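You operate a simulated robot arm through the tools that you are given. There is no shell and no other tool. Be economical: measure what you need, move in short steps, check, and stop when the job is done.

Carry out the task below with a simulated two-armed robot. There is one attempt and no reset: what you move stays moved.

TASK
Tension the belt to the green band and shut the guard again.
Fine: the clamp lever ends tight. Where these are worked on the way, their far stop is far enough and under half their travel is too little: yellow guard.

Only the result counts: the job must be done as asked and must still hold three seconds after the hand-in. Knocking over, shifting, dropping, spilling or breaking anything else fails it.

THE ROBOT
Two 7-joint arms with two-finger parallel grippers on one trunk, on a base that drives. Base frame: it is fixed to the floor where the robot stands at the start and does not move with it; the origin is under the middle of the robot, x ahead of it, y to its left, z up; the surface under the hand at the start is at about z = 74. Lengths are in cm, angles in degrees, forces in N, time in s.
The left shoulder is at the start at [11, 16.9, 153.3], the right one opposite. With the tool pointing down near the work surface each hand reaches from about 10 to 64 cm from the robot's upright axis, wherever it stands, measured 20 degrees to its own side. Places, roughly: black clamp lever [40, -20, 80]; pulley slide [50, -30, 80]; yellow guard [50, -10, 80]. Payload 1.57 kg a hand.
The TCP of each hand is the grasp point between the finger pads, 3 cm short of the fingertips. In the tool frame z runs along the fingers and y along their closing line. The gripper opens to 8 cm. The fingers are 1.7 cm wide and 1.2 cm thick; the gripper's body (4 by 8.2 cm) begins 8 cm behind the TCP.
Orientation is that of the tool frame in the base frame, as a unit quaternion [x, y, z, w]. With the fingers straight down and closing along the base's y, the tool's x points along the base's -x, its y along +y and its z along -z.

THE INTERFACE
- The arms move only by the tool step_arm. It takes "left_plan", "right_plan" or both (then of equal length, played together; a hand with none holds still); each is a list of rows, each an object of numbers (a shift or turn left out is 0, a gripper value left out holds the last): "gripper": the gripper command, from -1 (shut) to 1 (fully open), values between in proportion; "x", "y", "z": the shift along the tool's x, y, z in m; "ax", "ay", "az": the turn, a rotation vector about the tool's x, y, z in degrees. In form: [{"gripper": .., "x": .., "y": .., "z": .., "ax": .., "ay": .., "az": ..}, ...]. A call has 1 to 10 rows; each row is the pose to reach, as a shift and turn from the pose commanded when the call began, along the tool's axes at that moment. Rows are played at 5 a second. More than 5 cm and 8.6 degrees between two rows, or a gripper value outside its range, and nothing of the call is played. A pose out of reach is approached as far as the arm can. The call stops where the force on the tool passes 40 N (or 10 N more than at its start, if that is more) or the arm is blocked; 0.2 s more then pass. The fingers move at their own pace (about 7.2 cm/s each) and stop on an object; they squeeze with about 22 N. The grip force told is the motor's: it shows also when the fingers shut on nothing. Time passes only in rows, and 0.2 s behind the last, so rows that repeat a pose let the fingers close. It gives the time, the measured TCP pose, the force on the tool (base axes), the opening and the grip force at its end, in the units of the frame above (readings bear some noise), with the torque about the TCP (base axes, N m) and any sound that the robot's microphone picked up.
- Cameras (640 x 400 px; columns grow to the right, rows downward): "scene" is now at [13.88, -3.55, 170.17]; the picture's right is [-0.49, -0.87, 0.00], its down [-0.76, 0.43, -0.50] and it looks along [0.43, -0.24, -0.87] (base axes); focal length 256 px, centre (320, 200). "left" rides on the left gripper at [7.2, 0.7, -12.2] in its tool frame; the picture's right is [-0.09, 1.00, 0.00], its down [-0.84, -0.08, -0.54] and it looks along [-0.54, -0.05, 0.84] (tool axes); focal length 238 px, centre (320, 200). "right" rides on the right gripper at [7.2, -0.7, -12.2] in its tool frame; the picture's right is [0.09, 1.00, 0.00], its down [-0.84, 0.08, -0.54] and it looks along [-0.54, 0.05, 0.84] (tool axes); focal length 238 px, centre (320, 200). There is no depth. A picture from a camera that has moved, and an enlarged one, comes with that camera's place and axes in the base frame and with its lens.
- snapshot(camera): a new picture of that camera. The clock stands still meanwhile.
- move_column(by): slides the trunk up (or, below 0, down) by that many cm; the arms and the scene camera ride with it, the base frame stays. It gives what a move gives, with no picture.
- roll_base(legs): drives the robot by 1 to 6 legs, each [ahead, left, turn to the left] in cm, cm and degrees, along the robot's own axes; the way and the turn of a leg run together, so that a leg with both is an arc; at most 150 cm and 180 degrees a leg. The arms and the cameras ride along, it lands a little off, and it stops where it bumps. It gives what a move gives.
- aim_head(pan, tilt): turns the head with the scene camera to pan (to the left, within 86 degrees either way) and tilt (down, from -29 to 69), counted from straight ahead of the robot. It gives what a move gives.
- zoom(camera, box): a new picture of the part [left, top, right, bottom] of that camera's present view, enlarged. The clock stands still meanwhile.
- sign_off(): hands the job in; it is judged then, once.

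Work in short steps. Places have to be worked out from the pictures, the camera data and where the tool is seen: move nearer, look again, correct. Check each grasp and each placing, and mend what went wrong. You have 120 turns and 108 pictures in all, those below and enlarged ones among them. Open the grippers and draw the arms clear of the work before you hand the job in, unless the task says otherwise; then end with one line.

The tools are called after ">>>" as name(argument=value, ...) on one line, values as JSON. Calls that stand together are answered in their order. step_arm: Moves the arms, as the interface text tells. Its arguments: {"type":"object","properties":{"left_plan":{"type":"array","items":{"type":"object","properties":{"gripper":{"type":"number"},"x":{"type":"number"},"y":{"type":"number"},"z":{"type":"number"},"ax":{"type":"number"},"ay":{"type":"number"},"az":{"type":"number"}}}},"right_plan":{"type":"array","items":{"type":"object","properties":{"gripper":{"type":"number"},"x":{"type":"number"},"y":{"type":"number"},"z":{"type":"number"},"ax":{"type":"number"},"ay":{"type":"number"},"az":{"type":"number"}}}}},"required":[]} The other tools are called the same way: move_column (by) slides the trunk up or down; roll_base (legs) drives the base; aim_head (pan, tilt) turns the head that bears the scene camera; snapshot (camera) takes a picture; zoom (camera, box) takes an enlarged picture of a part of a camera's view; sign_off () hands the job in.

At the start:

```text
time_s: 0.0
left_ee_pos: [70.88, 4.33, 110.92]
left_tcp_rot: [0.001, 1.0, 0.0, 0.001]
left_contact_force: [-0.1, -0.3, -0.2]
left_moment: [0.01, 0.03, 0.02]
left_width: 8.0
left_gripper_force: 0.0
right_ee_pos: [36.72, -43.26, 102.53]
right_tcp_rot: [0.0, 1.0, 0.0, 0.0]
right_contact_force: [-0.1, -1.0, 0.1]
right_moment: [0.0, -0.01, 0.0]
right_width: 7.99
right_gripper_force: 0.0
trunk travel left (down, up): [-84.7, 4.3]
robot x, y, heading: [0.09, 0.03, 0.0]
head pan, tilt: [-29.6, 60.2]
```

scene: 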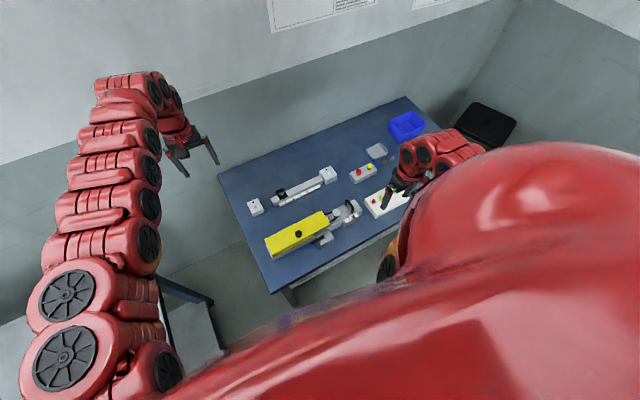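
right: 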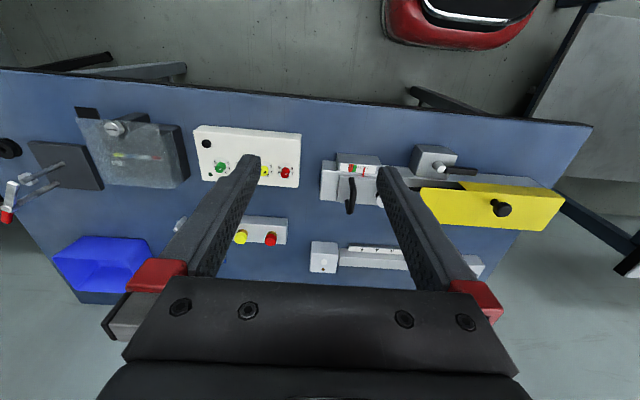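
left: 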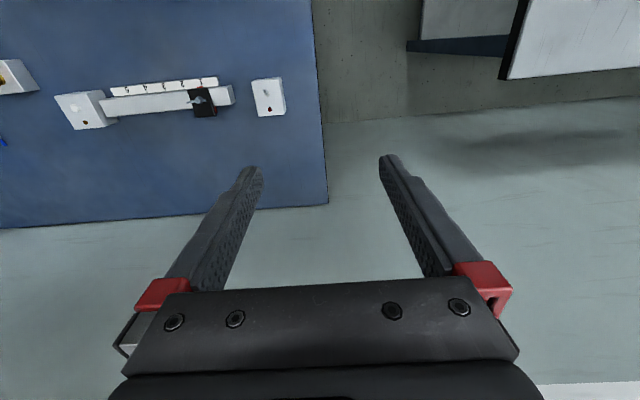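

I start with enlarged views of the machine to understand the parts.

>>> zoom(camera="scene", box=[240, 140, 420, 270])

>>> zoom(camera="right", box=[300, 120, 580, 290])

```text
3.08 times, centred on (330, 205) of scene
camera zoom: at [13.88, -3.55, 170.17], right [-0.49, -0.87, 0.0], down [-0.76, 0.43, -0.5], along [0.43, -0.24, -0.87], focal length 789 px, centre (289, 185)
```

zoom: 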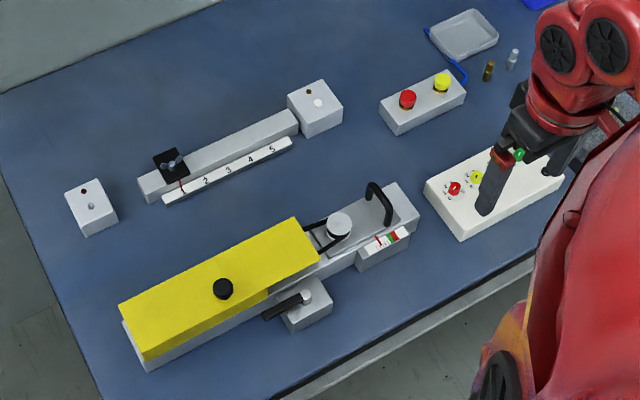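

```text
2.29 times, centred on (440, 205) of right
camera zoom: at [29.46, -43.99, 114.85], right [-0.09, 1.0, 0.0], down [0.84, 0.08, 0.54], along [0.54, 0.05, -0.84], focal length 545 px, centre (46, 189)
```

zoom: 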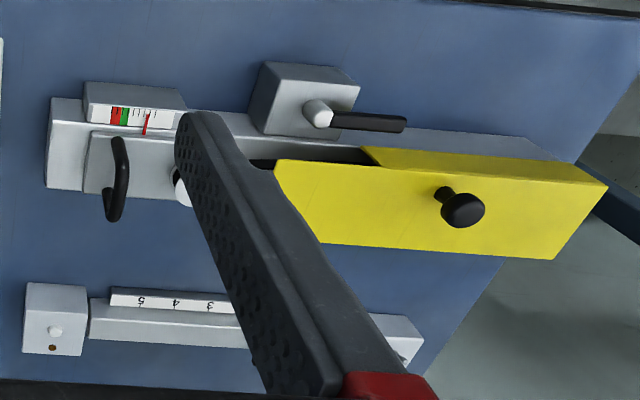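

The black knob sits on the guard near (46.6, -13, 88), the clamp lever near (44, -20) and the slide handle near (50, -37). I move the right hand left for a clear view.

>>> step_arm(right_plan=[{"y": 0.045, "x": 0.02}, {"y": 0.09, "x": 0.04}, {"y": 0.135, "x": 0.06}, {"y": 0.18, "x": 0.08}, {"y": 0.2, "x": 0.1}])

>>> snapshot(camera="right")

>>> snapshot(camera="scene")

```text
time_s: 1.2
left_ee_pos: [71.07, 4.41, 110.84]
left_tcp_rot: [0.0, 1.0, 0.0, 0.0]
left_contact_force: [0.7, -0.1, 0.5]
left_moment: [-0.03, -0.01, 0.0]
left_width: 8.0
left_gripper_force: 0.1
right_ee_pos: [33.53, -36.69, 102.68]
right_tcp_rot: [-0.001, 1.0, 0.0, 0.001]
right_contact_force: [0.4, -0.5, -0.2]
right_moment: [-0.03, -0.01, 0.01]
right_width: 7.99
right_gripper_force: 0.1
right hand out of reach, approached as far as the arm can: row 2, 3, 4, 5
trunk travel left (down, up): [-84.7, 4.3]
robot x, y, heading: [0.15, 0.21, -0.1]
head pan, tilt: [-29.6, 60.2]
```

```text
102 pictures are left
camera right: at [26.37, -37.29, 114.88], right [-0.09, 1.0, 0.0], down [0.84, 0.08, 0.54], along [0.54, 0.05, -0.84], focal length 238 px, centre (320, 200)
```

right: 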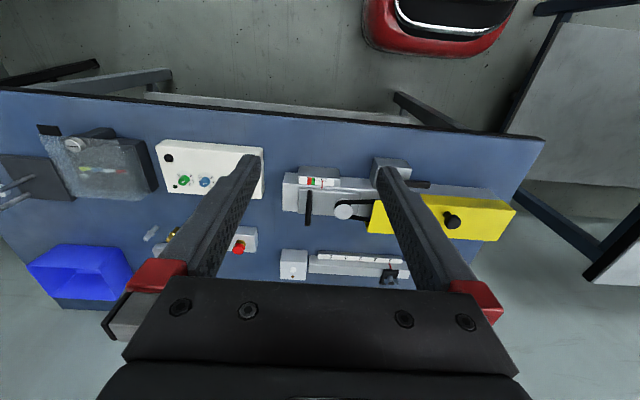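

```text
101 pictures are left
camera scene: at [13.91, -3.57, 170.17], right [-0.49, -0.87, 0.0], down [-0.76, 0.43, -0.5], along [0.43, -0.24, -0.87], focal length 256 px, centre (320, 200)
```

scene: 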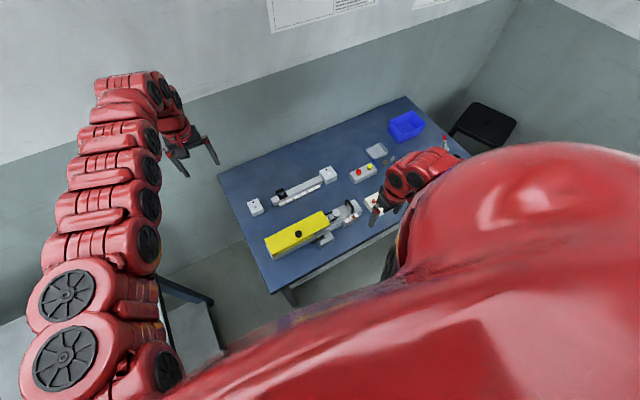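

Near points are out of reach at this height. I look closer at the guard and gauge from here.

>>> zoom(camera="right", box=[270, 140, 530, 300])

>>> zoom(camera="scene", box=[255, 185, 375, 265])

```text
2.46 times, centred on (400, 220) of right
camera zoom: at [26.37, -37.29, 114.88], right [-0.09, 1.0, 0.0], down [0.84, 0.08, 0.54], along [0.54, 0.05, -0.84], focal length 587 px, centre (123, 151)
```

zoom: 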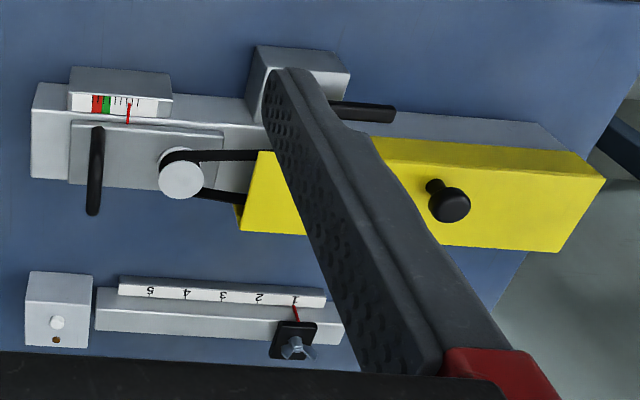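

```text
5.00 times, centred on (315, 225) of scene
camera zoom: at [13.91, -3.57, 170.17], right [-0.49, -0.87, 0.0], down [-0.76, 0.43, -0.5], along [0.43, -0.24, -0.87], focal length 1283 px, centre (345, 75)
```

zoom: 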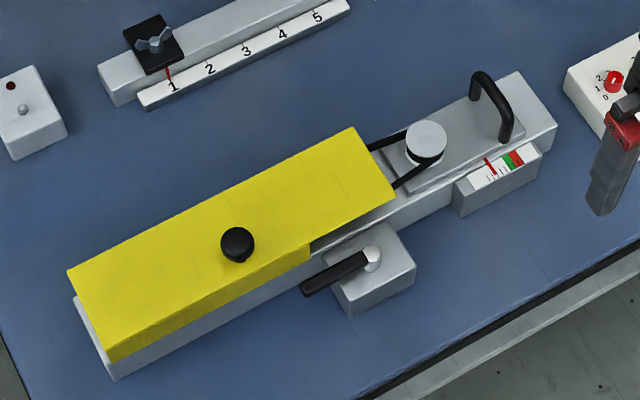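

The guard looks like a lid hinged along its far edge (x≈51.4), with the knob near its near edge. I shift the base right by 8 cm so both hands can reach everything, then bring the right hand over the knob.

>>> roll_base(legs=[[0, -8, 0]])

>>> step_arm(right_plan=[{"x": -0.03, "y": 0.03}, {"x": -0.06, "y": 0.06}, {"x": -0.09, "y": 0.09}, {"x": -0.11, "y": 0.13}])

>>> snapshot(camera="right")

```text
time_s: 2.3
left_ee_pos: [70.93, -3.44, 110.81]
left_tcp_rot: [0.001, 1.0, -0.001, 0.0]
left_contact_force: [-0.3, -0.3, 0.0]
left_moment: [-0.08, -0.01, 0.0]
left_width: 7.99
left_gripper_force: 0.0
right_ee_pos: [33.59, -44.43, 102.77]
right_tcp_rot: [0.001, 1.0, -0.001, -0.001]
right_contact_force: [0.0, 0.3, 0.1]
right_moment: [0.0, 0.02, 0.04]
right_width: 7.99
right_gripper_force: 0.1
trunk travel left (down, up): [-84.7, 4.3]
robot x, y, heading: [0.28, -7.89, 0.2]
head pan, tilt: [-29.6, 60.2]
```

```text
time_s: 3.3
left_ee_pos: [71.11, -3.57, 110.74]
left_tcp_rot: [0.001, 1.0, 0.0, -0.001]
left_contact_force: [0.6, 0.3, 1.1]
left_moment: [-0.01, -0.01, 0.03]
left_width: 7.99
left_gripper_force: 0.0
right_ee_pos: [44.58, -31.5, 102.5]
right_tcp_rot: [0.001, 1.0, -0.001, -0.001]
right_contact_force: [0.4, -0.7, -0.5]
right_moment: [-0.02, 0.02, 0.01]
right_width: 7.99
right_gripper_force: 0.0
trunk travel left (down, up): [-84.7, 4.3]
robot x, y, heading: [0.16, -7.87, 0.1]
head pan, tilt: [-29.6, 60.2]
```

```text
98 pictures are left
camera right: at [37.46, -32.17, 114.64], right [-0.09, 1.0, 0.0], down [0.84, 0.08, 0.54], along [0.54, 0.05, -0.84], focal length 238 px, centre (320, 200)
```

right: 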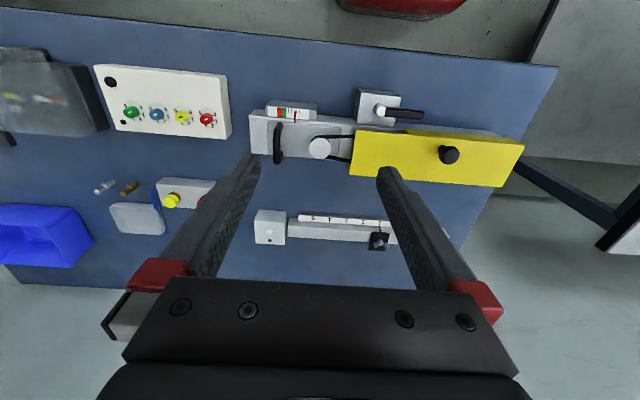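

Triangulating the two views puts the knob near (48, -13.8, 84.7). I move above it and look closer.

>>> step_arm(right_plan=[{"x": -0.01, "y": 0.04}, {"x": -0.02, "y": 0.08, "z": 0.01}, {"x": -0.03, "y": 0.12, "z": 0.02}, {"x": -0.034, "y": 0.16, "z": 0.04}, {"x": -0.034, "y": 0.177, "z": 0.06}])

>>> snapshot(camera="right")

>>> zoom(camera="scene", box=[220, 170, 400, 282])

```text
time_s: 4.5
left_ee_pos: [70.92, -3.56, 110.86]
left_tcp_rot: [0.0, 1.0, 0.0, 0.0]
left_contact_force: [0.5, -0.1, -0.9]
left_moment: [-0.02, 0.06, 0.0]
left_width: 8.0
left_gripper_force: 0.0
right_ee_pos: [47.92, -13.92, 96.83]
right_tcp_rot: [0.0, 1.0, 0.001, 0.0]
right_contact_force: [-0.3, 0.6, -0.2]
right_moment: [-0.01, -0.03, -0.01]
right_width: 8.0
right_gripper_force: 0.1
trunk travel left (down, up): [-84.7, 4.3]
robot x, y, heading: [0.0, -7.79, 0.1]
head pan, tilt: [-29.6, 60.2]
```

```text
97 pictures are left
camera right: at [40.66, -14.74, 108.98], right [-0.09, 1.0, 0.0], down [0.84, 0.08, 0.54], along [0.54, 0.05, -0.84], focal length 238 px, centre (320, 200)
```

right: 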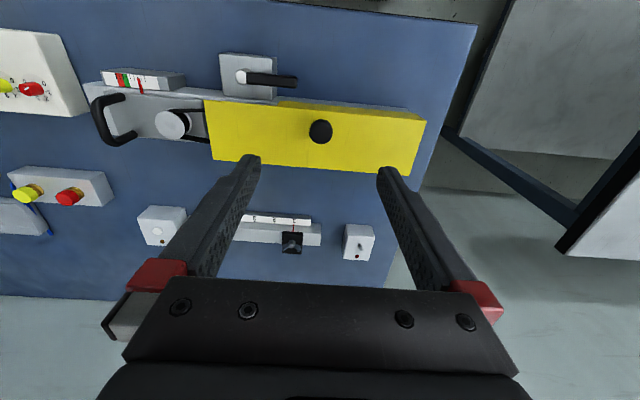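

```text
3.56 times, centred on (310, 226) of scene
camera zoom: at [13.87, -11.56, 170.17], right [-0.49, -0.87, 0.0], down [-0.76, 0.43, -0.5], along [0.43, -0.25, -0.87], focal length 912 px, centre (356, 108)
```

zoom: 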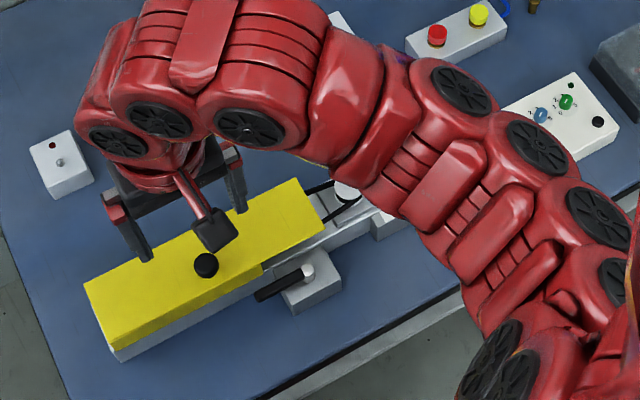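

Knob confirmed near (48, -14.1), with its top at about 84.7. I lower open fingers around it in small steps.

>>> step_arm(right_plan=[{"z": 0.04, "y": -0.003}, {"z": 0.08, "y": -0.003}, {"z": 0.105, "y": -0.003}])

>>> snapshot(camera="right")

>>> zoom(camera="scene", box=[230, 200, 320, 256])

```text
time_s: 5.3
left_ee_pos: [70.91, -3.57, 110.88]
left_tcp_rot: [0.0, 1.0, 0.0, 0.001]
left_contact_force: [0.1, 0.1, -0.4]
left_moment: [-0.01, -0.01, -0.01]
left_width: 8.02
left_gripper_force: 0.0
right_ee_pos: [48.0, -14.23, 86.07]
right_tcp_rot: [0.0, 1.0, -0.001, 0.001]
right_contact_force: [-0.5, -1.4, -0.2]
right_moment: [0.0, -0.01, 0.0]
right_width: 8.01
right_gripper_force: 0.1
trunk travel left (down, up): [-84.7, 4.3]
robot x, y, heading: [0.33, -7.87, 0.2]
head pan, tilt: [-29.6, 60.2]
```

```text
95 pictures are left
camera right: at [40.68, -15.03, 98.35], right [-0.09, 1.0, 0.0], down [0.84, 0.08, 0.54], along [0.54, 0.05, -0.84], focal length 238 px, centre (320, 200)
```

right: 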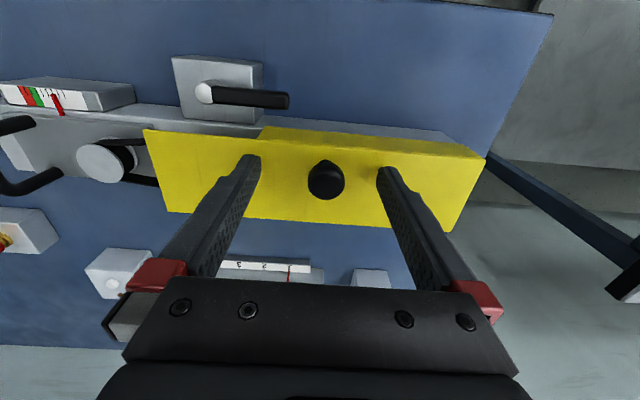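

```text
7.11 times, centred on (275, 228) of scene
camera zoom: at [13.88, -11.58, 170.17], right [-0.49, -0.87, 0.0], down [-0.76, 0.43, -0.5], along [0.43, -0.24, -0.87], focal length 1824 px, centre (640, 1)
```

zoom: 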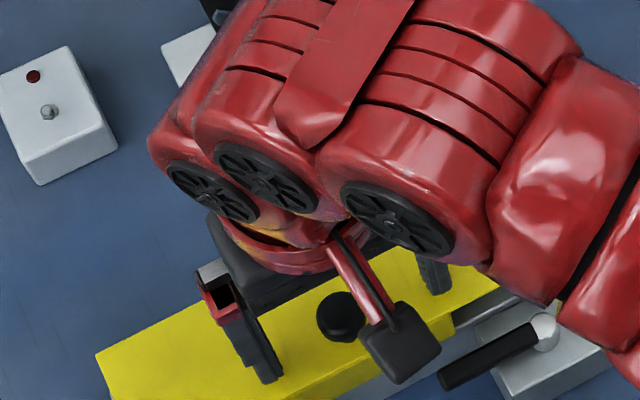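

The knob is centred between the fingers and the tips are just above the lid. I lower slightly more and close.

>>> step_arm(right_plan=[{"z": 0.003, "y": 0.002}, {"z": 0.005, "y": 0.002}, {"z": 0.005, "y": 0.002, "gripper": -1}, {"z": 0.005, "y": 0.002, "gripper": -1}, {"z": 0.005, "y": 0.002, "gripper": -1}, {"z": 0.005, "y": 0.002, "gripper": -1}, {"z": 0.005, "y": 0.002, "gripper": -1}])

>>> snapshot(camera="right")

```text
time_s: 6.9
left_ee_pos: [71.04, -3.33, 110.77]
left_tcp_rot: [0.0, 1.0, -0.001, 0.0]
left_contact_force: [0.0, 0.3, 1.2]
left_moment: [0.0, 0.0, -0.01]
left_width: 7.99
left_gripper_force: 0.1
right_ee_pos: [48.06, -13.81, 85.58]
right_tcp_rot: [-0.001, 1.0, 0.001, 0.0]
right_contact_force: [-0.1, 11.4, -2.1]
right_moment: [0.15, 0.01, 0.04]
right_width: 2.31
right_gripper_force: 35.1
trunk travel left (down, up): [-84.7, 4.3]
robot x, y, heading: [0.1, -8.45, 0.1]
head pan, tilt: [-29.6, 60.2]
```

```text
93 pictures are left
camera right: at [40.73, -14.64, 97.86], right [-0.09, 1.0, 0.0], down [0.84, 0.08, 0.54], along [0.54, 0.05, -0.84], focal length 238 px, centre (320, 200)
```

right: 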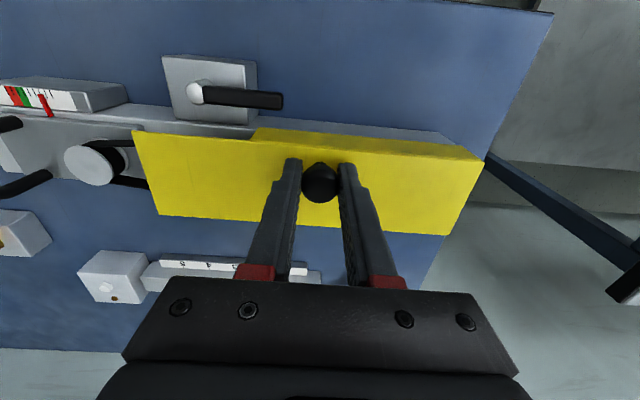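

Knob is gripped (width 2.3). I try a small lift with pitch to test the hinge hypothesis.

>>> step_arm(right_plan=[{"z": -0.004, "y": 0.002, "ay": 4}, {"z": -0.008, "y": 0.002, "ay": 8}])

>>> snapshot(camera="right")

```text
time_s: 7.5
left_ee_pos: [71.57, -3.53, 110.51]
left_tcp_rot: [0.0, 1.0, 0.0, -0.003]
left_contact_force: [-0.6, 0.0, -0.4]
left_moment: [-0.02, -0.02, -0.01]
left_width: 8.02
left_gripper_force: 0.1
right_ee_pos: [48.18, -13.93, 86.24]
right_tcp_rot: [0.002, 0.997, -0.001, -0.071]
right_contact_force: [24.0, 4.7, -22.4]
right_moment: [0.05, -0.7, 0.0]
right_width: 2.41
right_gripper_force: 35.3
trunk travel left (down, up): [-84.7, 4.3]
robot x, y, heading: [0.08, -7.65, 0.1]
head pan, tilt: [-29.6, 60.2]
```

```text
92 pictures are left
camera right: at [42.93, -14.55, 99.36], right [-0.09, 1.0, 0.01], down [0.91, 0.08, 0.42], along [0.41, 0.05, -0.91], focal length 238 px, centre (320, 200)
```

right: 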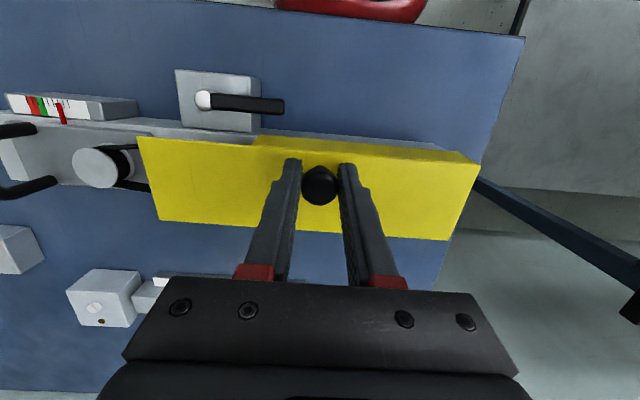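

Lifting meets ~30 N of resistance with no visible lid motion. I undo it and test sliding along +y.

>>> step_arm(right_plan=[{"z": 0.004, "ay": -4}, {"z": 0.008, "x": 0, "ay": -8}])

>>> step_arm(right_plan=[{"y": 0.005}, {"y": 0.01}, {"y": 0.015}])

>>> snapshot(camera="right")

```text
time_s: 8.1
left_ee_pos: [70.85, -3.56, 110.91]
left_tcp_rot: [0.0, 1.0, 0.0, 0.001]
left_contact_force: [0.8, 0.2, -0.1]
left_moment: [0.01, 0.06, 0.01]
left_width: 8.0
left_gripper_force: 0.0
right_ee_pos: [47.49, -13.87, 85.76]
right_tcp_rot: [0.0, 1.0, 0.0, 0.0]
right_contact_force: [-6.6, -6.0, 16.1]
right_moment: [-0.22, 0.85, 0.01]
right_width: 2.33
right_gripper_force: 35.5
trunk travel left (down, up): [-84.7, 4.3]
robot x, y, heading: [-0.3, -7.97, 0.0]
head pan, tilt: [-29.6, 60.2]
```

```text
time_s: 8.6
left_ee_pos: [70.62, -3.78, 110.99]
left_tcp_rot: [0.0, 1.0, -0.001, 0.0]
left_contact_force: [-0.1, -0.5, 0.6]
left_moment: [-0.03, -0.01, -0.03]
left_width: 7.99
left_gripper_force: 0.1
right_ee_pos: [47.57, -13.77, 85.84]
right_tcp_rot: [0.005, 1.0, -0.009, 0.0]
right_contact_force: [-10.3, -12.1, 22.5]
right_moment: [-0.17, 0.32, -0.07]
right_width: 2.3
right_gripper_force: 35.3
trunk travel left (down, up): [-84.7, 4.3]
robot x, y, heading: [-0.09, -7.69, -0.2]
head pan, tilt: [-29.6, 60.2]
stopped in row 2 (right hand): the force on the tool passed its limit at 44 N (the readings are from after the stop); the commanded pose is now the measured one
```

```text
91 pictures are left
camera right: at [40.41, -14.33, 97.97], right [-0.08, 1.0, -0.02], down [0.84, 0.08, 0.54], along [0.54, 0.03, -0.84], focal length 238 px, centre (320, 200)
```

right: 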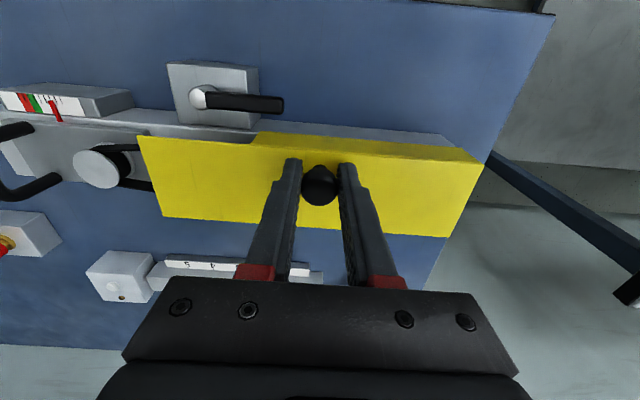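

Sliding is blocked. The lift test's +x reaction fits a hinge with the wrong arc, so I try a proper arc about a hinge near (53.3, 80).

>>> step_arm(right_plan=[{"x": -0.004, "z": -0.004, "ay": 4}, {"x": -0.0086, "z": -0.0074, "ay": 8}, {"x": -0.013, "z": -0.011, "ay": 12}])

>>> snapshot(camera="right")

>>> zoom(camera="scene", box=[220, 170, 400, 282])

```text
time_s: 9.4
left_ee_pos: [70.88, -3.94, 110.94]
left_tcp_rot: [0.001, 1.0, 0.001, 0.0]
left_contact_force: [0.1, 0.0, 0.1]
left_moment: [0.01, 0.0, -0.01]
left_width: 8.02
left_gripper_force: 0.1
right_ee_pos: [49.02, -13.88, 86.6]
right_tcp_rot: [0.005, 0.994, -0.004, -0.107]
right_contact_force: [-7.0, -10.1, 0.3]
right_moment: [-0.4, 0.5, -0.17]
right_width: 2.32
right_gripper_force: 35.8
trunk travel left (down, up): [-84.7, 4.3]
robot x, y, heading: [0.01, -8.09, -0.2]
head pan, tilt: [-29.6, 60.2]
```

```text
90 pictures are left
camera right: at [44.63, -14.43, 100.12], right [-0.08, 1.0, 0.01], down [0.93, 0.07, 0.35], along [0.35, 0.04, -0.94], focal length 238 px, centre (320, 200)
```

right: 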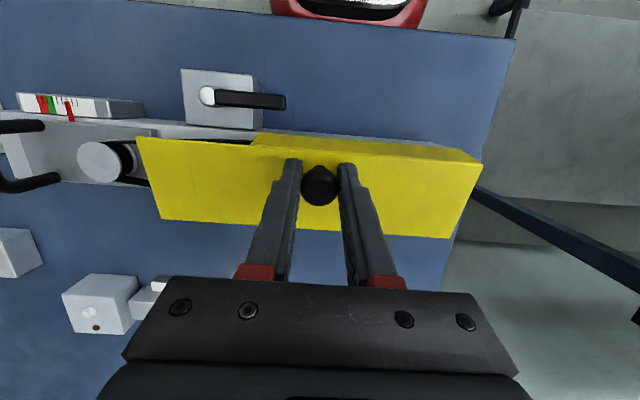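

```text
3.56 times, centred on (310, 226) of scene
camera zoom: at [13.8, -11.85, 170.15], right [-0.5, -0.87, 0.0], down [-0.75, 0.43, -0.5], along [0.43, -0.24, -0.87], focal length 912 px, centre (356, 108)
```

zoom: 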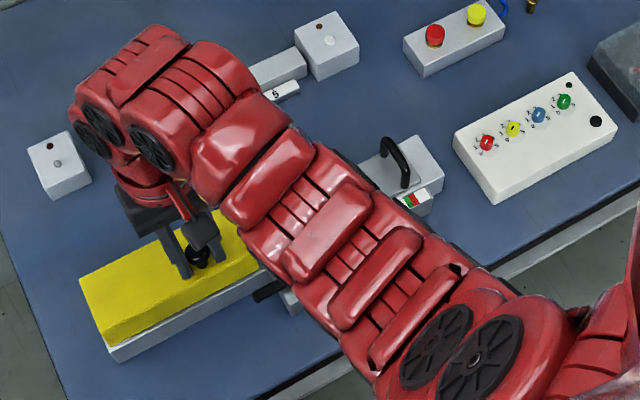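

The lid is lifting with the gripper and forces are low, so the hinge is confirmed. I continue along the arc.

>>> step_arm(right_plan=[{"x": -0.0042, "z": -0.0039, "ay": 4}, {"x": -0.0086, "z": -0.0074, "ay": 8}, {"x": -0.0133, "z": -0.0106, "ay": 12}, {"x": -0.0182, "z": -0.0135, "ay": 16}, {"x": -0.0233, "z": -0.016, "ay": 20}])

>>> snapshot(camera="right")

```text
time_s: 10.3
left_ee_pos: [70.98, -3.8, 110.74]
left_tcp_rot: [0.001, 1.0, 0.0, 0.0]
left_contact_force: [-0.1, 0.1, 0.1]
left_moment: [-0.02, 0.02, 0.0]
left_width: 8.01
left_gripper_force: 0.1
right_ee_pos: [52.97, -13.95, 87.96]
right_tcp_rot: [0.014, 0.978, -0.001, -0.207]
right_contact_force: [4.4, -5.7, 22.5]
right_moment: [-0.04, -0.51, 0.17]
right_width: 2.31
right_gripper_force: 35.7
trunk travel left (down, up): [-84.7, 4.3]
robot x, y, heading: [0.22, -7.88, -0.1]
head pan, tilt: [-29.6, 60.2]
stopped in row 4 (right hand): the force on the tool passed its limit at 61 N (the readings are from after the stop); the commanded pose is now the measured one
```

```text
88 pictures are left
camera right: at [51.23, -14.46, 102.05], right [-0.06, 1.0, 0.03], down [0.99, 0.05, 0.16], along [0.16, 0.04, -0.99], focal length 238 px, centre (320, 200)
```

right: 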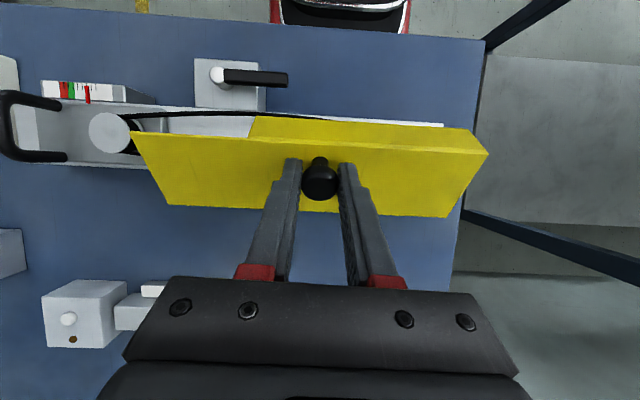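

The lid is well open now; the TCP track fits a hinge near (53, 82). I continue along that circle with a slight relief.

>>> step_arm(right_plan=[{"x": -0.002, "z": -0.0025, "ay": 2}, {"x": -0.0055, "z": -0.0035, "ay": 6}, {"x": -0.0095, "z": -0.0045, "ay": 10}, {"x": -0.0135, "z": -0.0055, "ay": 14}, {"x": -0.0175, "z": -0.006, "ay": 18}])

>>> snapshot(camera="right")

>>> zoom(camera="scene", box=[220, 170, 400, 282])

```text
time_s: 10.8
left_ee_pos: [71.16, -3.82, 110.56]
left_tcp_rot: [0.001, 1.0, 0.001, -0.002]
left_contact_force: [-0.7, -0.3, 1.0]
left_moment: [-0.01, -0.05, 0.0]
left_width: 7.97
left_gripper_force: 0.1
right_ee_pos: [52.27, -13.81, 88.3]
right_tcp_rot: [0.013, 0.973, 0.003, -0.232]
right_contact_force: [11.5, 2.8, -29.2]
right_moment: [0.01, -0.83, -0.03]
right_width: 2.37
right_gripper_force: 35.4
right hand out of reach, approached as far as the arm can: row 1, 2
trunk travel left (down, up): [-84.7, 4.3]
robot x, y, heading: [0.04, -8.29, 0.0]
head pan, tilt: [-29.6, 60.2]
stopped in row 2 (right hand): the force on the tool passed its limit at 44 N (the readings are from after the stop); the commanded pose is now the measured one
```

```text
87 pictures are left
camera right: at [51.2, -14.58, 102.38], right [-0.06, 1.0, 0.04], down [0.99, 0.05, 0.11], along [0.11, 0.05, -0.99], focal length 238 px, centre (320, 200)
```

right: 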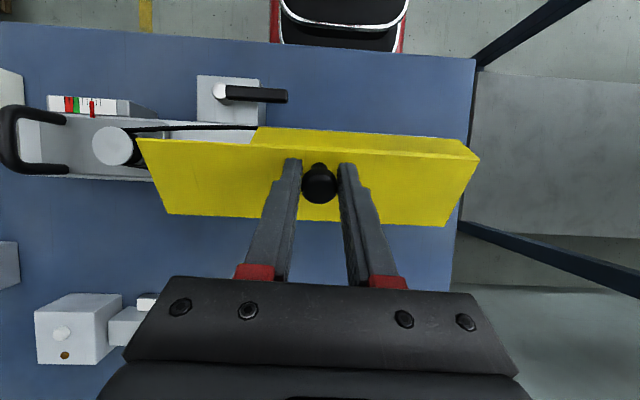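

```text
3.56 times, centred on (310, 226) of scene
camera zoom: at [14.15, -11.59, 170.09], right [-0.5, -0.87, 0.0], down [-0.76, 0.43, -0.49], along [0.43, -0.25, -0.87], focal length 912 px, centre (356, 108)
```

zoom: 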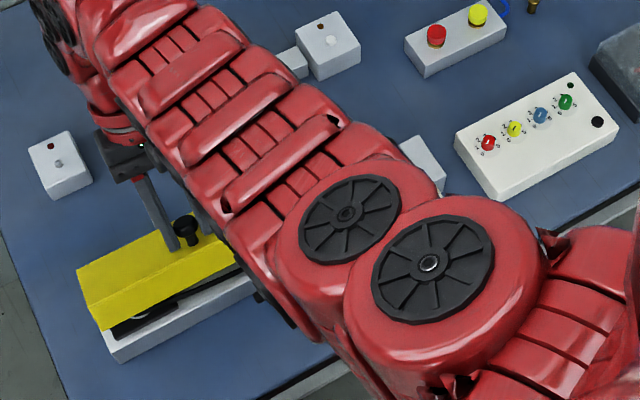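

The tilted right hand runs out of reach, but the knob can turn between the pads. I continue the translation while bringing the tool back toward vertical.

>>> step_arm(right_plan=[{"x": -0.004, "z": -0.002, "ay": -3}, {"x": -0.008, "z": -0.0041, "ay": -6}, {"x": -0.0135, "z": -0.0065, "ay": -9}])

>>> snapshot(camera="right")

```text
time_s: 11.7
left_ee_pos: [70.82, -3.81, 110.92]
left_tcp_rot: [0.001, 1.0, 0.0, 0.001]
left_contact_force: [0.5, -0.3, 0.7]
left_moment: [0.0, -0.01, -0.01]
left_width: 8.02
left_gripper_force: 0.1
right_ee_pos: [53.17, -13.8, 88.7]
right_tcp_rot: [0.013, 0.988, 0.002, -0.155]
right_contact_force: [-14.2, 3.1, 4.5]
right_moment: [0.11, 1.31, -0.01]
right_width: 2.35
right_gripper_force: 35.8
trunk travel left (down, up): [-84.7, 4.3]
robot x, y, heading: [-0.24, -8.06, -0.2]
head pan, tilt: [-29.6, 60.2]
```

```text
85 pictures are left
camera right: at [50.11, -14.55, 102.45], right [-0.06, 1.0, 0.03], down [0.96, 0.05, 0.26], along [0.26, 0.04, -0.97], focal length 238 px, centre (320, 200)
```

right: 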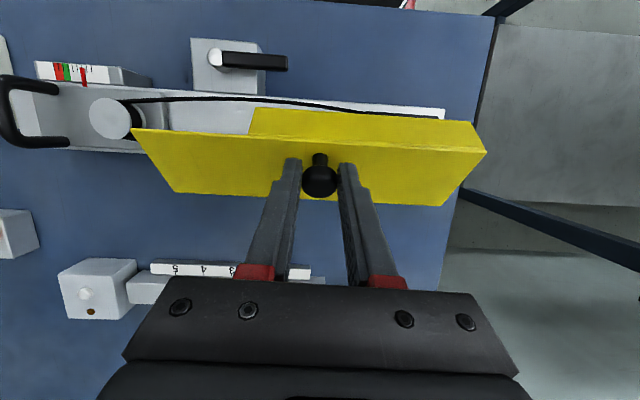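

That works and the lid keeps opening. I continue along the arc.

>>> step_arm(right_plan=[{"x": -0.006, "z": -0.0015, "ay": -3}, {"x": -0.011, "z": -0.001, "ay": -6}, {"x": -0.017, "z": 0, "ay": -9}, {"x": -0.0237, "z": 0.002, "ay": -12}])

>>> snapshot(camera="right")

```text
time_s: 12.7
left_ee_pos: [70.74, -3.79, 110.96]
left_tcp_rot: [0.001, 1.0, 0.0, 0.001]
left_contact_force: [0.2, -0.3, -0.5]
left_moment: [0.0, -0.05, 0.02]
left_width: 7.99
left_gripper_force: 0.1
right_ee_pos: [55.53, -13.85, 87.87]
right_tcp_rot: [0.013, 0.999, 0.0, -0.049]
right_contact_force: [-3.8, 2.5, 25.8]
right_moment: [0.06, 0.86, -0.05]
right_width: 2.32
right_gripper_force: 35.7
trunk travel left (down, up): [-84.7, 4.3]
robot x, y, heading: [0.16, -8.17, -0.0]
head pan, tilt: [-29.6, 60.2]
```

```text
84 pictures are left
camera right: at [49.57, -14.47, 100.67], right [-0.07, 1.0, 0.01], down [0.89, 0.05, 0.46], along [0.46, 0.04, -0.89], focal length 238 px, centre (320, 200)
```

right: 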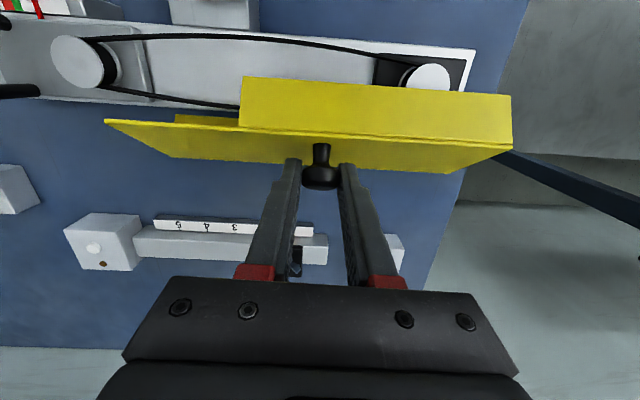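

Lid is near vertical. I relieve the vertical load and push a bit further to find the far stop.

>>> step_arm(right_plan=[{"x": -0.005, "z": -0.003}, {"x": -0.01, "z": -0.001}, {"x": -0.015, "z": 0.003}, {"x": -0.02, "z": 0.008}])

>>> snapshot(camera="right")

```text
time_s: 13.7
left_ee_pos: [71.02, -3.81, 111.0]
left_tcp_rot: [0.001, 1.0, 0.0, -0.001]
left_contact_force: [-0.6, 0.4, 0.4]
left_moment: [-0.02, 0.05, 0.0]
left_width: 7.99
left_gripper_force: 0.0
right_ee_pos: [57.68, -13.89, 86.67]
right_tcp_rot: [0.013, 0.999, 0.0, -0.049]
right_contact_force: [0.8, 2.0, 25.0]
right_moment: [0.07, 0.91, -0.06]
right_width: 2.35
right_gripper_force: 36.2
trunk travel left (down, up): [-84.7, 4.3]
robot x, y, heading: [0.17, -8.04, -0.1]
head pan, tilt: [-29.6, 60.2]
```

```text
83 pictures are left
camera right: at [51.7, -14.48, 99.61], right [-0.07, 1.0, 0.01], down [0.89, 0.05, 0.46], along [0.46, 0.04, -0.89], focal length 238 px, centre (320, 200)
```

right: 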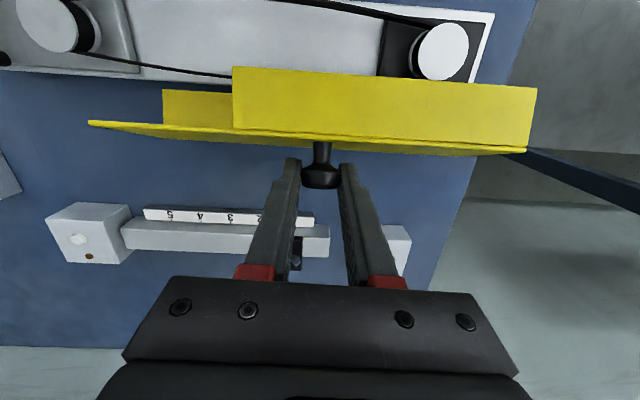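

Lid is at roughly 90–100°. I push further toward the stop.

>>> step_arm(right_plan=[{"x": -0.003, "z": 0.002}, {"x": -0.007, "z": 0.006}, {"x": -0.011, "z": 0.011}, {"x": -0.013, "z": 0.016}])

>>> snapshot(camera="right")

```text
time_s: 14.7
left_ee_pos: [71.01, -3.71, 110.91]
left_tcp_rot: [0.001, 1.0, -0.002, 0.0]
left_contact_force: [0.0, 0.1, -0.1]
left_moment: [0.0, 0.0, 0.0]
left_width: 8.02
left_gripper_force: 0.1
right_ee_pos: [58.81, -13.76, 84.94]
right_tcp_rot: [0.011, 0.999, 0.0, -0.049]
right_contact_force: [16.8, 8.7, 27.7]
right_moment: [0.1, 0.48, -0.06]
right_width: 2.33
right_gripper_force: 35.6
trunk travel left (down, up): [-84.7, 4.3]
robot x, y, heading: [0.08, -7.94, 0.1]
head pan, tilt: [-29.6, 60.2]
```

```text
82 pictures are left
camera right: at [52.76, -14.47, 97.75], right [-0.07, 1.0, 0.01], down [0.89, 0.06, 0.46], along [0.46, 0.04, -0.89], focal length 238 px, centre (320, 200)
```

right: 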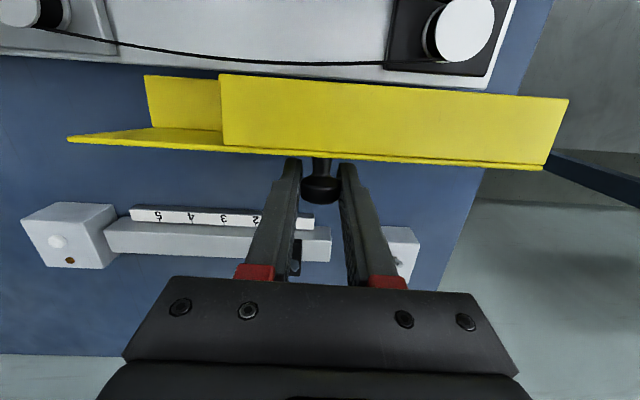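

The lid is past vertical. I release the knob and check that it stays open.

>>> step_arm(right_plan=[{"gripper": 1, "z": -0.003}, {"gripper": 1, "z": -0.005}, {"gripper": 1, "z": -0.005}, {"gripper": 1, "z": -0.005}])

>>> snapshot(camera="right")

```text
time_s: 15.7
left_ee_pos: [71.07, -3.79, 110.79]
left_tcp_rot: [0.0, 1.0, -0.001, -0.001]
left_contact_force: [-0.1, -0.6, -0.4]
left_moment: [-0.03, 0.0, 0.03]
left_width: 8.02
left_gripper_force: 0.1
right_ee_pos: [58.65, -14.02, 85.31]
right_tcp_rot: [0.014, 0.999, 0.001, -0.051]
right_contact_force: [0.7, 0.3, -0.4]
right_moment: [0.01, -0.07, 0.12]
right_width: 8.0
right_gripper_force: 0.0
trunk travel left (down, up): [-84.7, 4.3]
robot x, y, heading: [-0.07, -8.18, -0.1]
head pan, tilt: [-29.6, 60.2]
```

```text
81 pictures are left
camera right: at [52.75, -14.7, 98.16], right [-0.07, 1.0, 0.01], down [0.89, 0.05, 0.45], along [0.45, 0.04, -0.89], focal length 238 px, centre (320, 200)
```

right: 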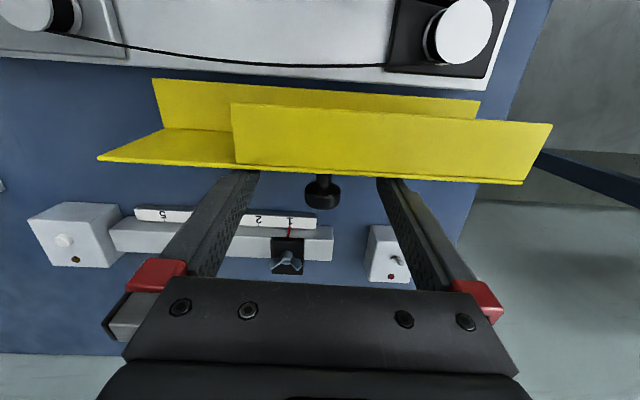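

The lid fell to its stop and stays there. I raise the hand, level it and move over the lever.

>>> step_arm(right_plan=[{"z": -0.03}, {"z": -0.06}, {"z": -0.1, "ay": -5.7}, {"x": 0.04, "y": -0.02, "z": -0.1, "ay": -5.7}, {"x": 0.08, "y": -0.04, "z": -0.1, "ay": -5.7}, {"x": 0.12, "y": -0.06, "z": -0.1, "ay": -5.7}])

>>> snapshot(camera="right")

>>> zoom(camera="scene", box=[220, 170, 400, 282])

```text
time_s: 17.1
left_ee_pos: [70.79, -3.63, 111.05]
left_tcp_rot: [0.0, 1.0, 0.001, 0.0]
left_contact_force: [-0.9, -0.6, -0.5]
left_moment: [0.01, -0.03, -0.04]
left_width: 8.02
left_gripper_force: 0.0
right_ee_pos: [47.35, -19.61, 96.31]
right_tcp_rot: [0.012, 1.0, -0.001, -0.002]
right_contact_force: [0.7, 0.0, -0.1]
right_moment: [0.0, -0.01, 0.01]
right_width: 8.0
right_gripper_force: 0.0
trunk travel left (down, up): [-84.7, 4.3]
robot x, y, heading: [-0.07, -8.49, 0.1]
head pan, tilt: [-29.6, 60.2]
```

```text
80 pictures are left
camera right: at [40.11, -20.06, 108.67], right [-0.07, 1.0, 0.0], down [0.84, 0.06, 0.54], along [0.54, 0.04, -0.84], focal length 238 px, centre (320, 200)
```

right: 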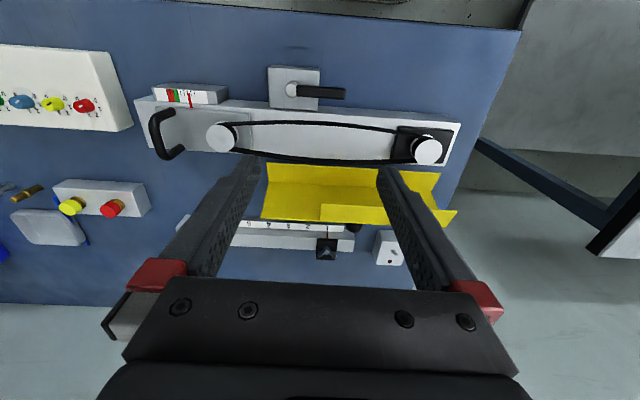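

```text
3.56 times, centred on (310, 226) of scene
camera zoom: at [13.65, -11.52, 170.19], right [-0.5, -0.87, 0.0], down [-0.75, 0.43, -0.5], along [0.43, -0.25, -0.87], focal length 912 px, centre (356, 108)
```

zoom: 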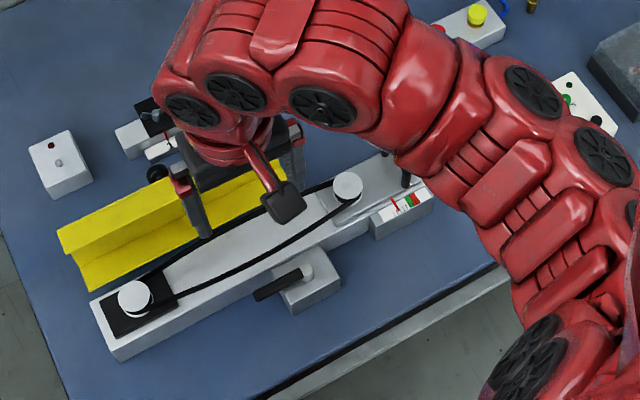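

The guard is fully open and the belt is visibly slack. The lever runs along y from its pivot (44.3, -23) to its tip (44.4, -17) at z≈79, so I turn the hand 90° to straddle it.

>>> step_arm(right_plan=[{"az": 8.5, "x": 0.005}, {"az": 17, "x": 0.01}, {"az": 25.5, "x": 0.015, "y": 0.002}, {"az": 34, "x": 0.02, "y": 0.004}, {"az": 42.5, "x": 0.025, "y": 0.006}, {"az": 51, "x": 0.03, "y": 0.011}, {"az": 59.5, "x": 0.03, "y": 0.011, "z": 0.01}, {"az": 68, "x": 0.03, "y": 0.011, "z": 0.02}, {"az": 76.5, "x": 0.03, "y": 0.011, "z": 0.03}, {"az": 85, "x": 0.03, "y": 0.011, "z": 0.03}])

>>> snapshot(camera="right")

>>> zoom(camera="scene", box=[220, 170, 400, 282])

```text
time_s: 19.2
left_ee_pos: [71.05, -3.85, 110.84]
left_tcp_rot: [0.001, 1.0, 0.0, 0.0]
left_contact_force: [-0.2, 0.1, -0.6]
left_moment: [0.01, 0.02, 0.01]
left_width: 8.0
left_gripper_force: 0.0
right_ee_pos: [44.77, -18.49, 93.5]
right_tcp_rot: [0.686, 0.728, -0.002, -0.002]
right_contact_force: [-0.5, -0.4, -0.7]
right_moment: [-0.01, 0.03, 0.02]
right_width: 8.0
right_gripper_force: 0.1
trunk travel left (down, up): [-84.7, 4.3]
robot x, y, heading: [0.32, -8.01, -0.2]
head pan, tilt: [-29.6, 60.2]
```

```text
78 pictures are left
camera right: at [43.6, -11.53, 105.72], right [0.99, 0.15, 0.0], down [0.13, -0.83, 0.54], along [0.08, -0.54, -0.84], focal length 238 px, centre (320, 200)
```

right: 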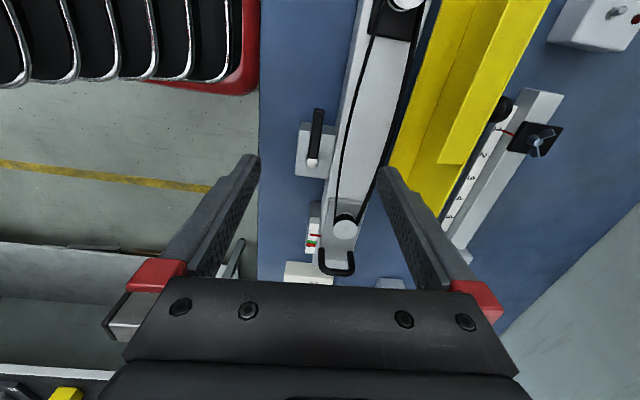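

```text
3.56 times, centred on (310, 226) of scene
camera zoom: at [13.85, -11.66, 170.17], right [-0.5, -0.87, 0.0], down [-0.75, 0.43, -0.5], along [0.43, -0.25, -0.87], focal length 912 px, centre (356, 108)
```

zoom: 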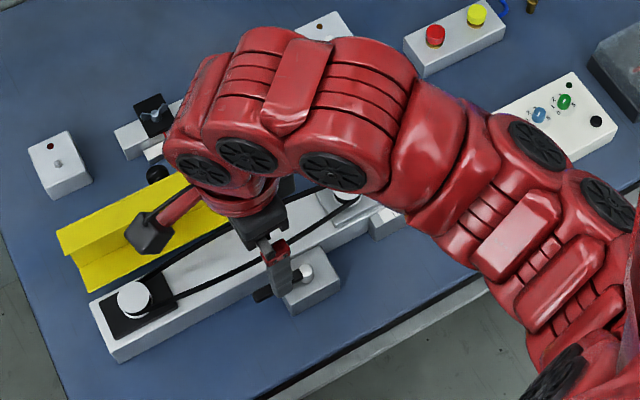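

The lever lies between the fingers in plan. I narrow the opening and lower to straddle it.

>>> step_arm(right_plan=[{"gripper": -0.4, "y": -0.004, "z": 0.03}, {"gripper": -0.4, "y": -0.004, "z": 0.06}, {"gripper": -0.4, "y": -0.004, "z": 0.09}, {"gripper": -0.4, "y": -0.004, "z": 0.11}])

>>> snapshot(camera="right")

>>> zoom(camera="scene", box=[250, 200, 350, 262])

```text
time_s: 20.2
left_ee_pos: [71.02, -3.89, 110.83]
left_tcp_rot: [0.001, 1.0, 0.0, 0.001]
left_contact_force: [-0.5, -0.4, -0.2]
left_moment: [0.02, 0.01, -0.01]
left_width: 7.97
left_gripper_force: 0.2
right_ee_pos: [44.29, -18.78, 82.53]
right_tcp_rot: [0.685, 0.729, -0.002, 0.0]
right_contact_force: [-1.1, 0.4, -0.7]
right_moment: [0.01, -0.01, -0.01]
right_width: 2.38
right_gripper_force: 0.0
trunk travel left (down, up): [-84.7, 4.3]
robot x, y, heading: [-0.24, -8.47, -0.2]
head pan, tilt: [-29.6, 60.2]
```

```text
76 pictures are left
camera right: at [43.19, -11.71, 94.65], right [0.99, 0.15, 0.0], down [0.13, -0.83, 0.54], along [0.08, -0.54, -0.84], focal length 238 px, centre (320, 200)
```

right: 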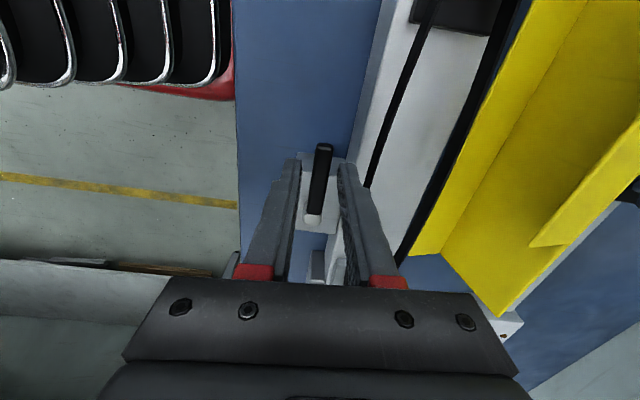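

```text
6.40 times, centred on (300, 231) of scene
camera zoom: at [13.86, -11.64, 170.17], right [-0.5, -0.87, 0.0], down [-0.75, 0.43, -0.5], along [0.43, -0.25, -0.87], focal length 1642 px, centre (448, 2)
```

zoom: 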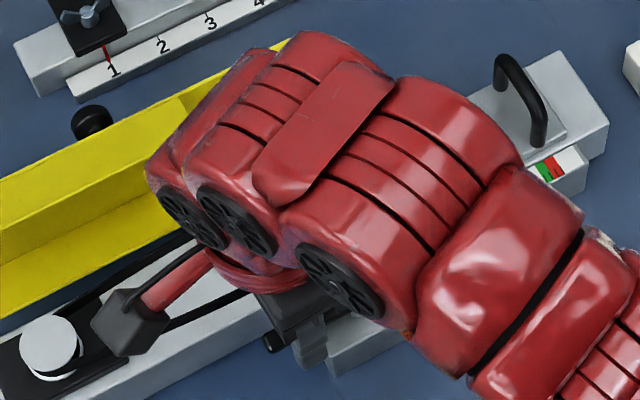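

Lever is centred between the fingers. I lower another 1.3 cm, then close gently on it.

>>> step_arm(right_plan=[{"gripper": -0.4, "z": 0.007}, {"gripper": -0.4, "z": 0.013}, {"gripper": -1, "z": 0.013}, {"gripper": -1, "z": 0.013}, {"gripper": -1, "z": 0.013}])

>>> snapshot(camera="right")

```text
time_s: 21.4
left_ee_pos: [70.89, -3.75, 110.9]
left_tcp_rot: [0.001, 1.0, 0.0, 0.0]
left_contact_force: [-0.6, -1.1, -0.4]
left_moment: [0.02, -0.04, 0.02]
left_width: 7.98
left_gripper_force: 0.1
right_ee_pos: [44.16, -18.72, 81.19]
right_tcp_rot: [0.685, 0.728, -0.001, -0.001]
right_contact_force: [-9.5, 0.3, 2.4]
right_moment: [0.16, -0.1, -0.45]
right_width: 1.18
right_gripper_force: 29.4
trunk travel left (down, up): [-84.7, 4.3]
robot x, y, heading: [0.06, -7.88, -0.2]
head pan, tilt: [-29.6, 60.2]
```

```text
74 pictures are left
camera right: at [43.08, -11.66, 93.39], right [0.99, 0.15, 0.0], down [0.13, -0.83, 0.54], along [0.08, -0.54, -0.84], focal length 238 px, centre (320, 200)
```

right: 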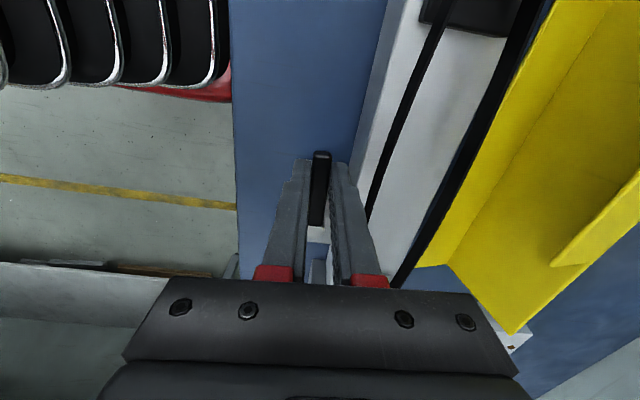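

Lever gripped (1.2 cm). I swing it CCW (toward the robot) about its pivot at (44.35, -23.5).

>>> step_arm(right_plan=[{"y": -0.0033, "x": -0.0001, "az": -4}, {"y": -0.0066, "x": -0.0005, "az": -8}, {"y": -0.0099, "x": -0.001, "az": -12}, {"y": -0.0131, "x": -0.0018, "az": -16}])

>>> snapshot(camera="right")

```text
time_s: 22.4
left_ee_pos: [71.06, -3.77, 110.83]
left_tcp_rot: [0.002, 1.0, 0.0, 0.0]
left_contact_force: [-0.5, 0.8, 0.0]
left_moment: [0.04, -0.01, 0.03]
left_width: 7.99
left_gripper_force: 0.1
right_ee_pos: [42.99, -18.93, 81.19]
right_tcp_rot: [0.576, 0.817, -0.002, -0.001]
right_contact_force: [-6.5, 1.1, -14.0]
right_moment: [-0.22, -0.15, -0.22]
right_width: 1.12
right_gripper_force: 28.6
trunk travel left (down, up): [-84.7, 4.3]
robot x, y, heading: [-0.02, -8.49, -0.3]
head pan, tilt: [-29.6, 60.2]
```

```text
73 pictures are left
camera right: at [39.95, -12.48, 93.39], right [0.91, 0.42, 0.0], down [0.36, -0.76, 0.54], along [0.22, -0.49, -0.84], focal length 238 px, centre (320, 200)
```

right: 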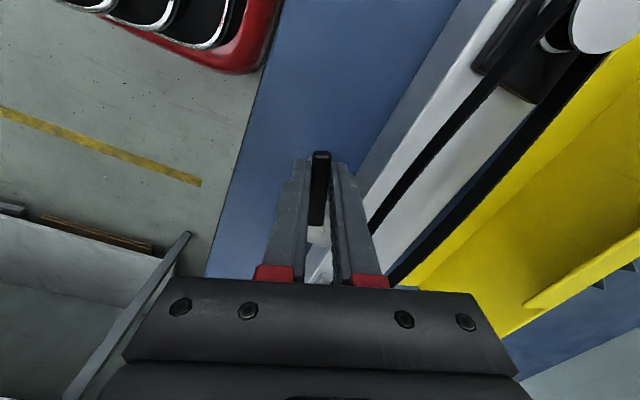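

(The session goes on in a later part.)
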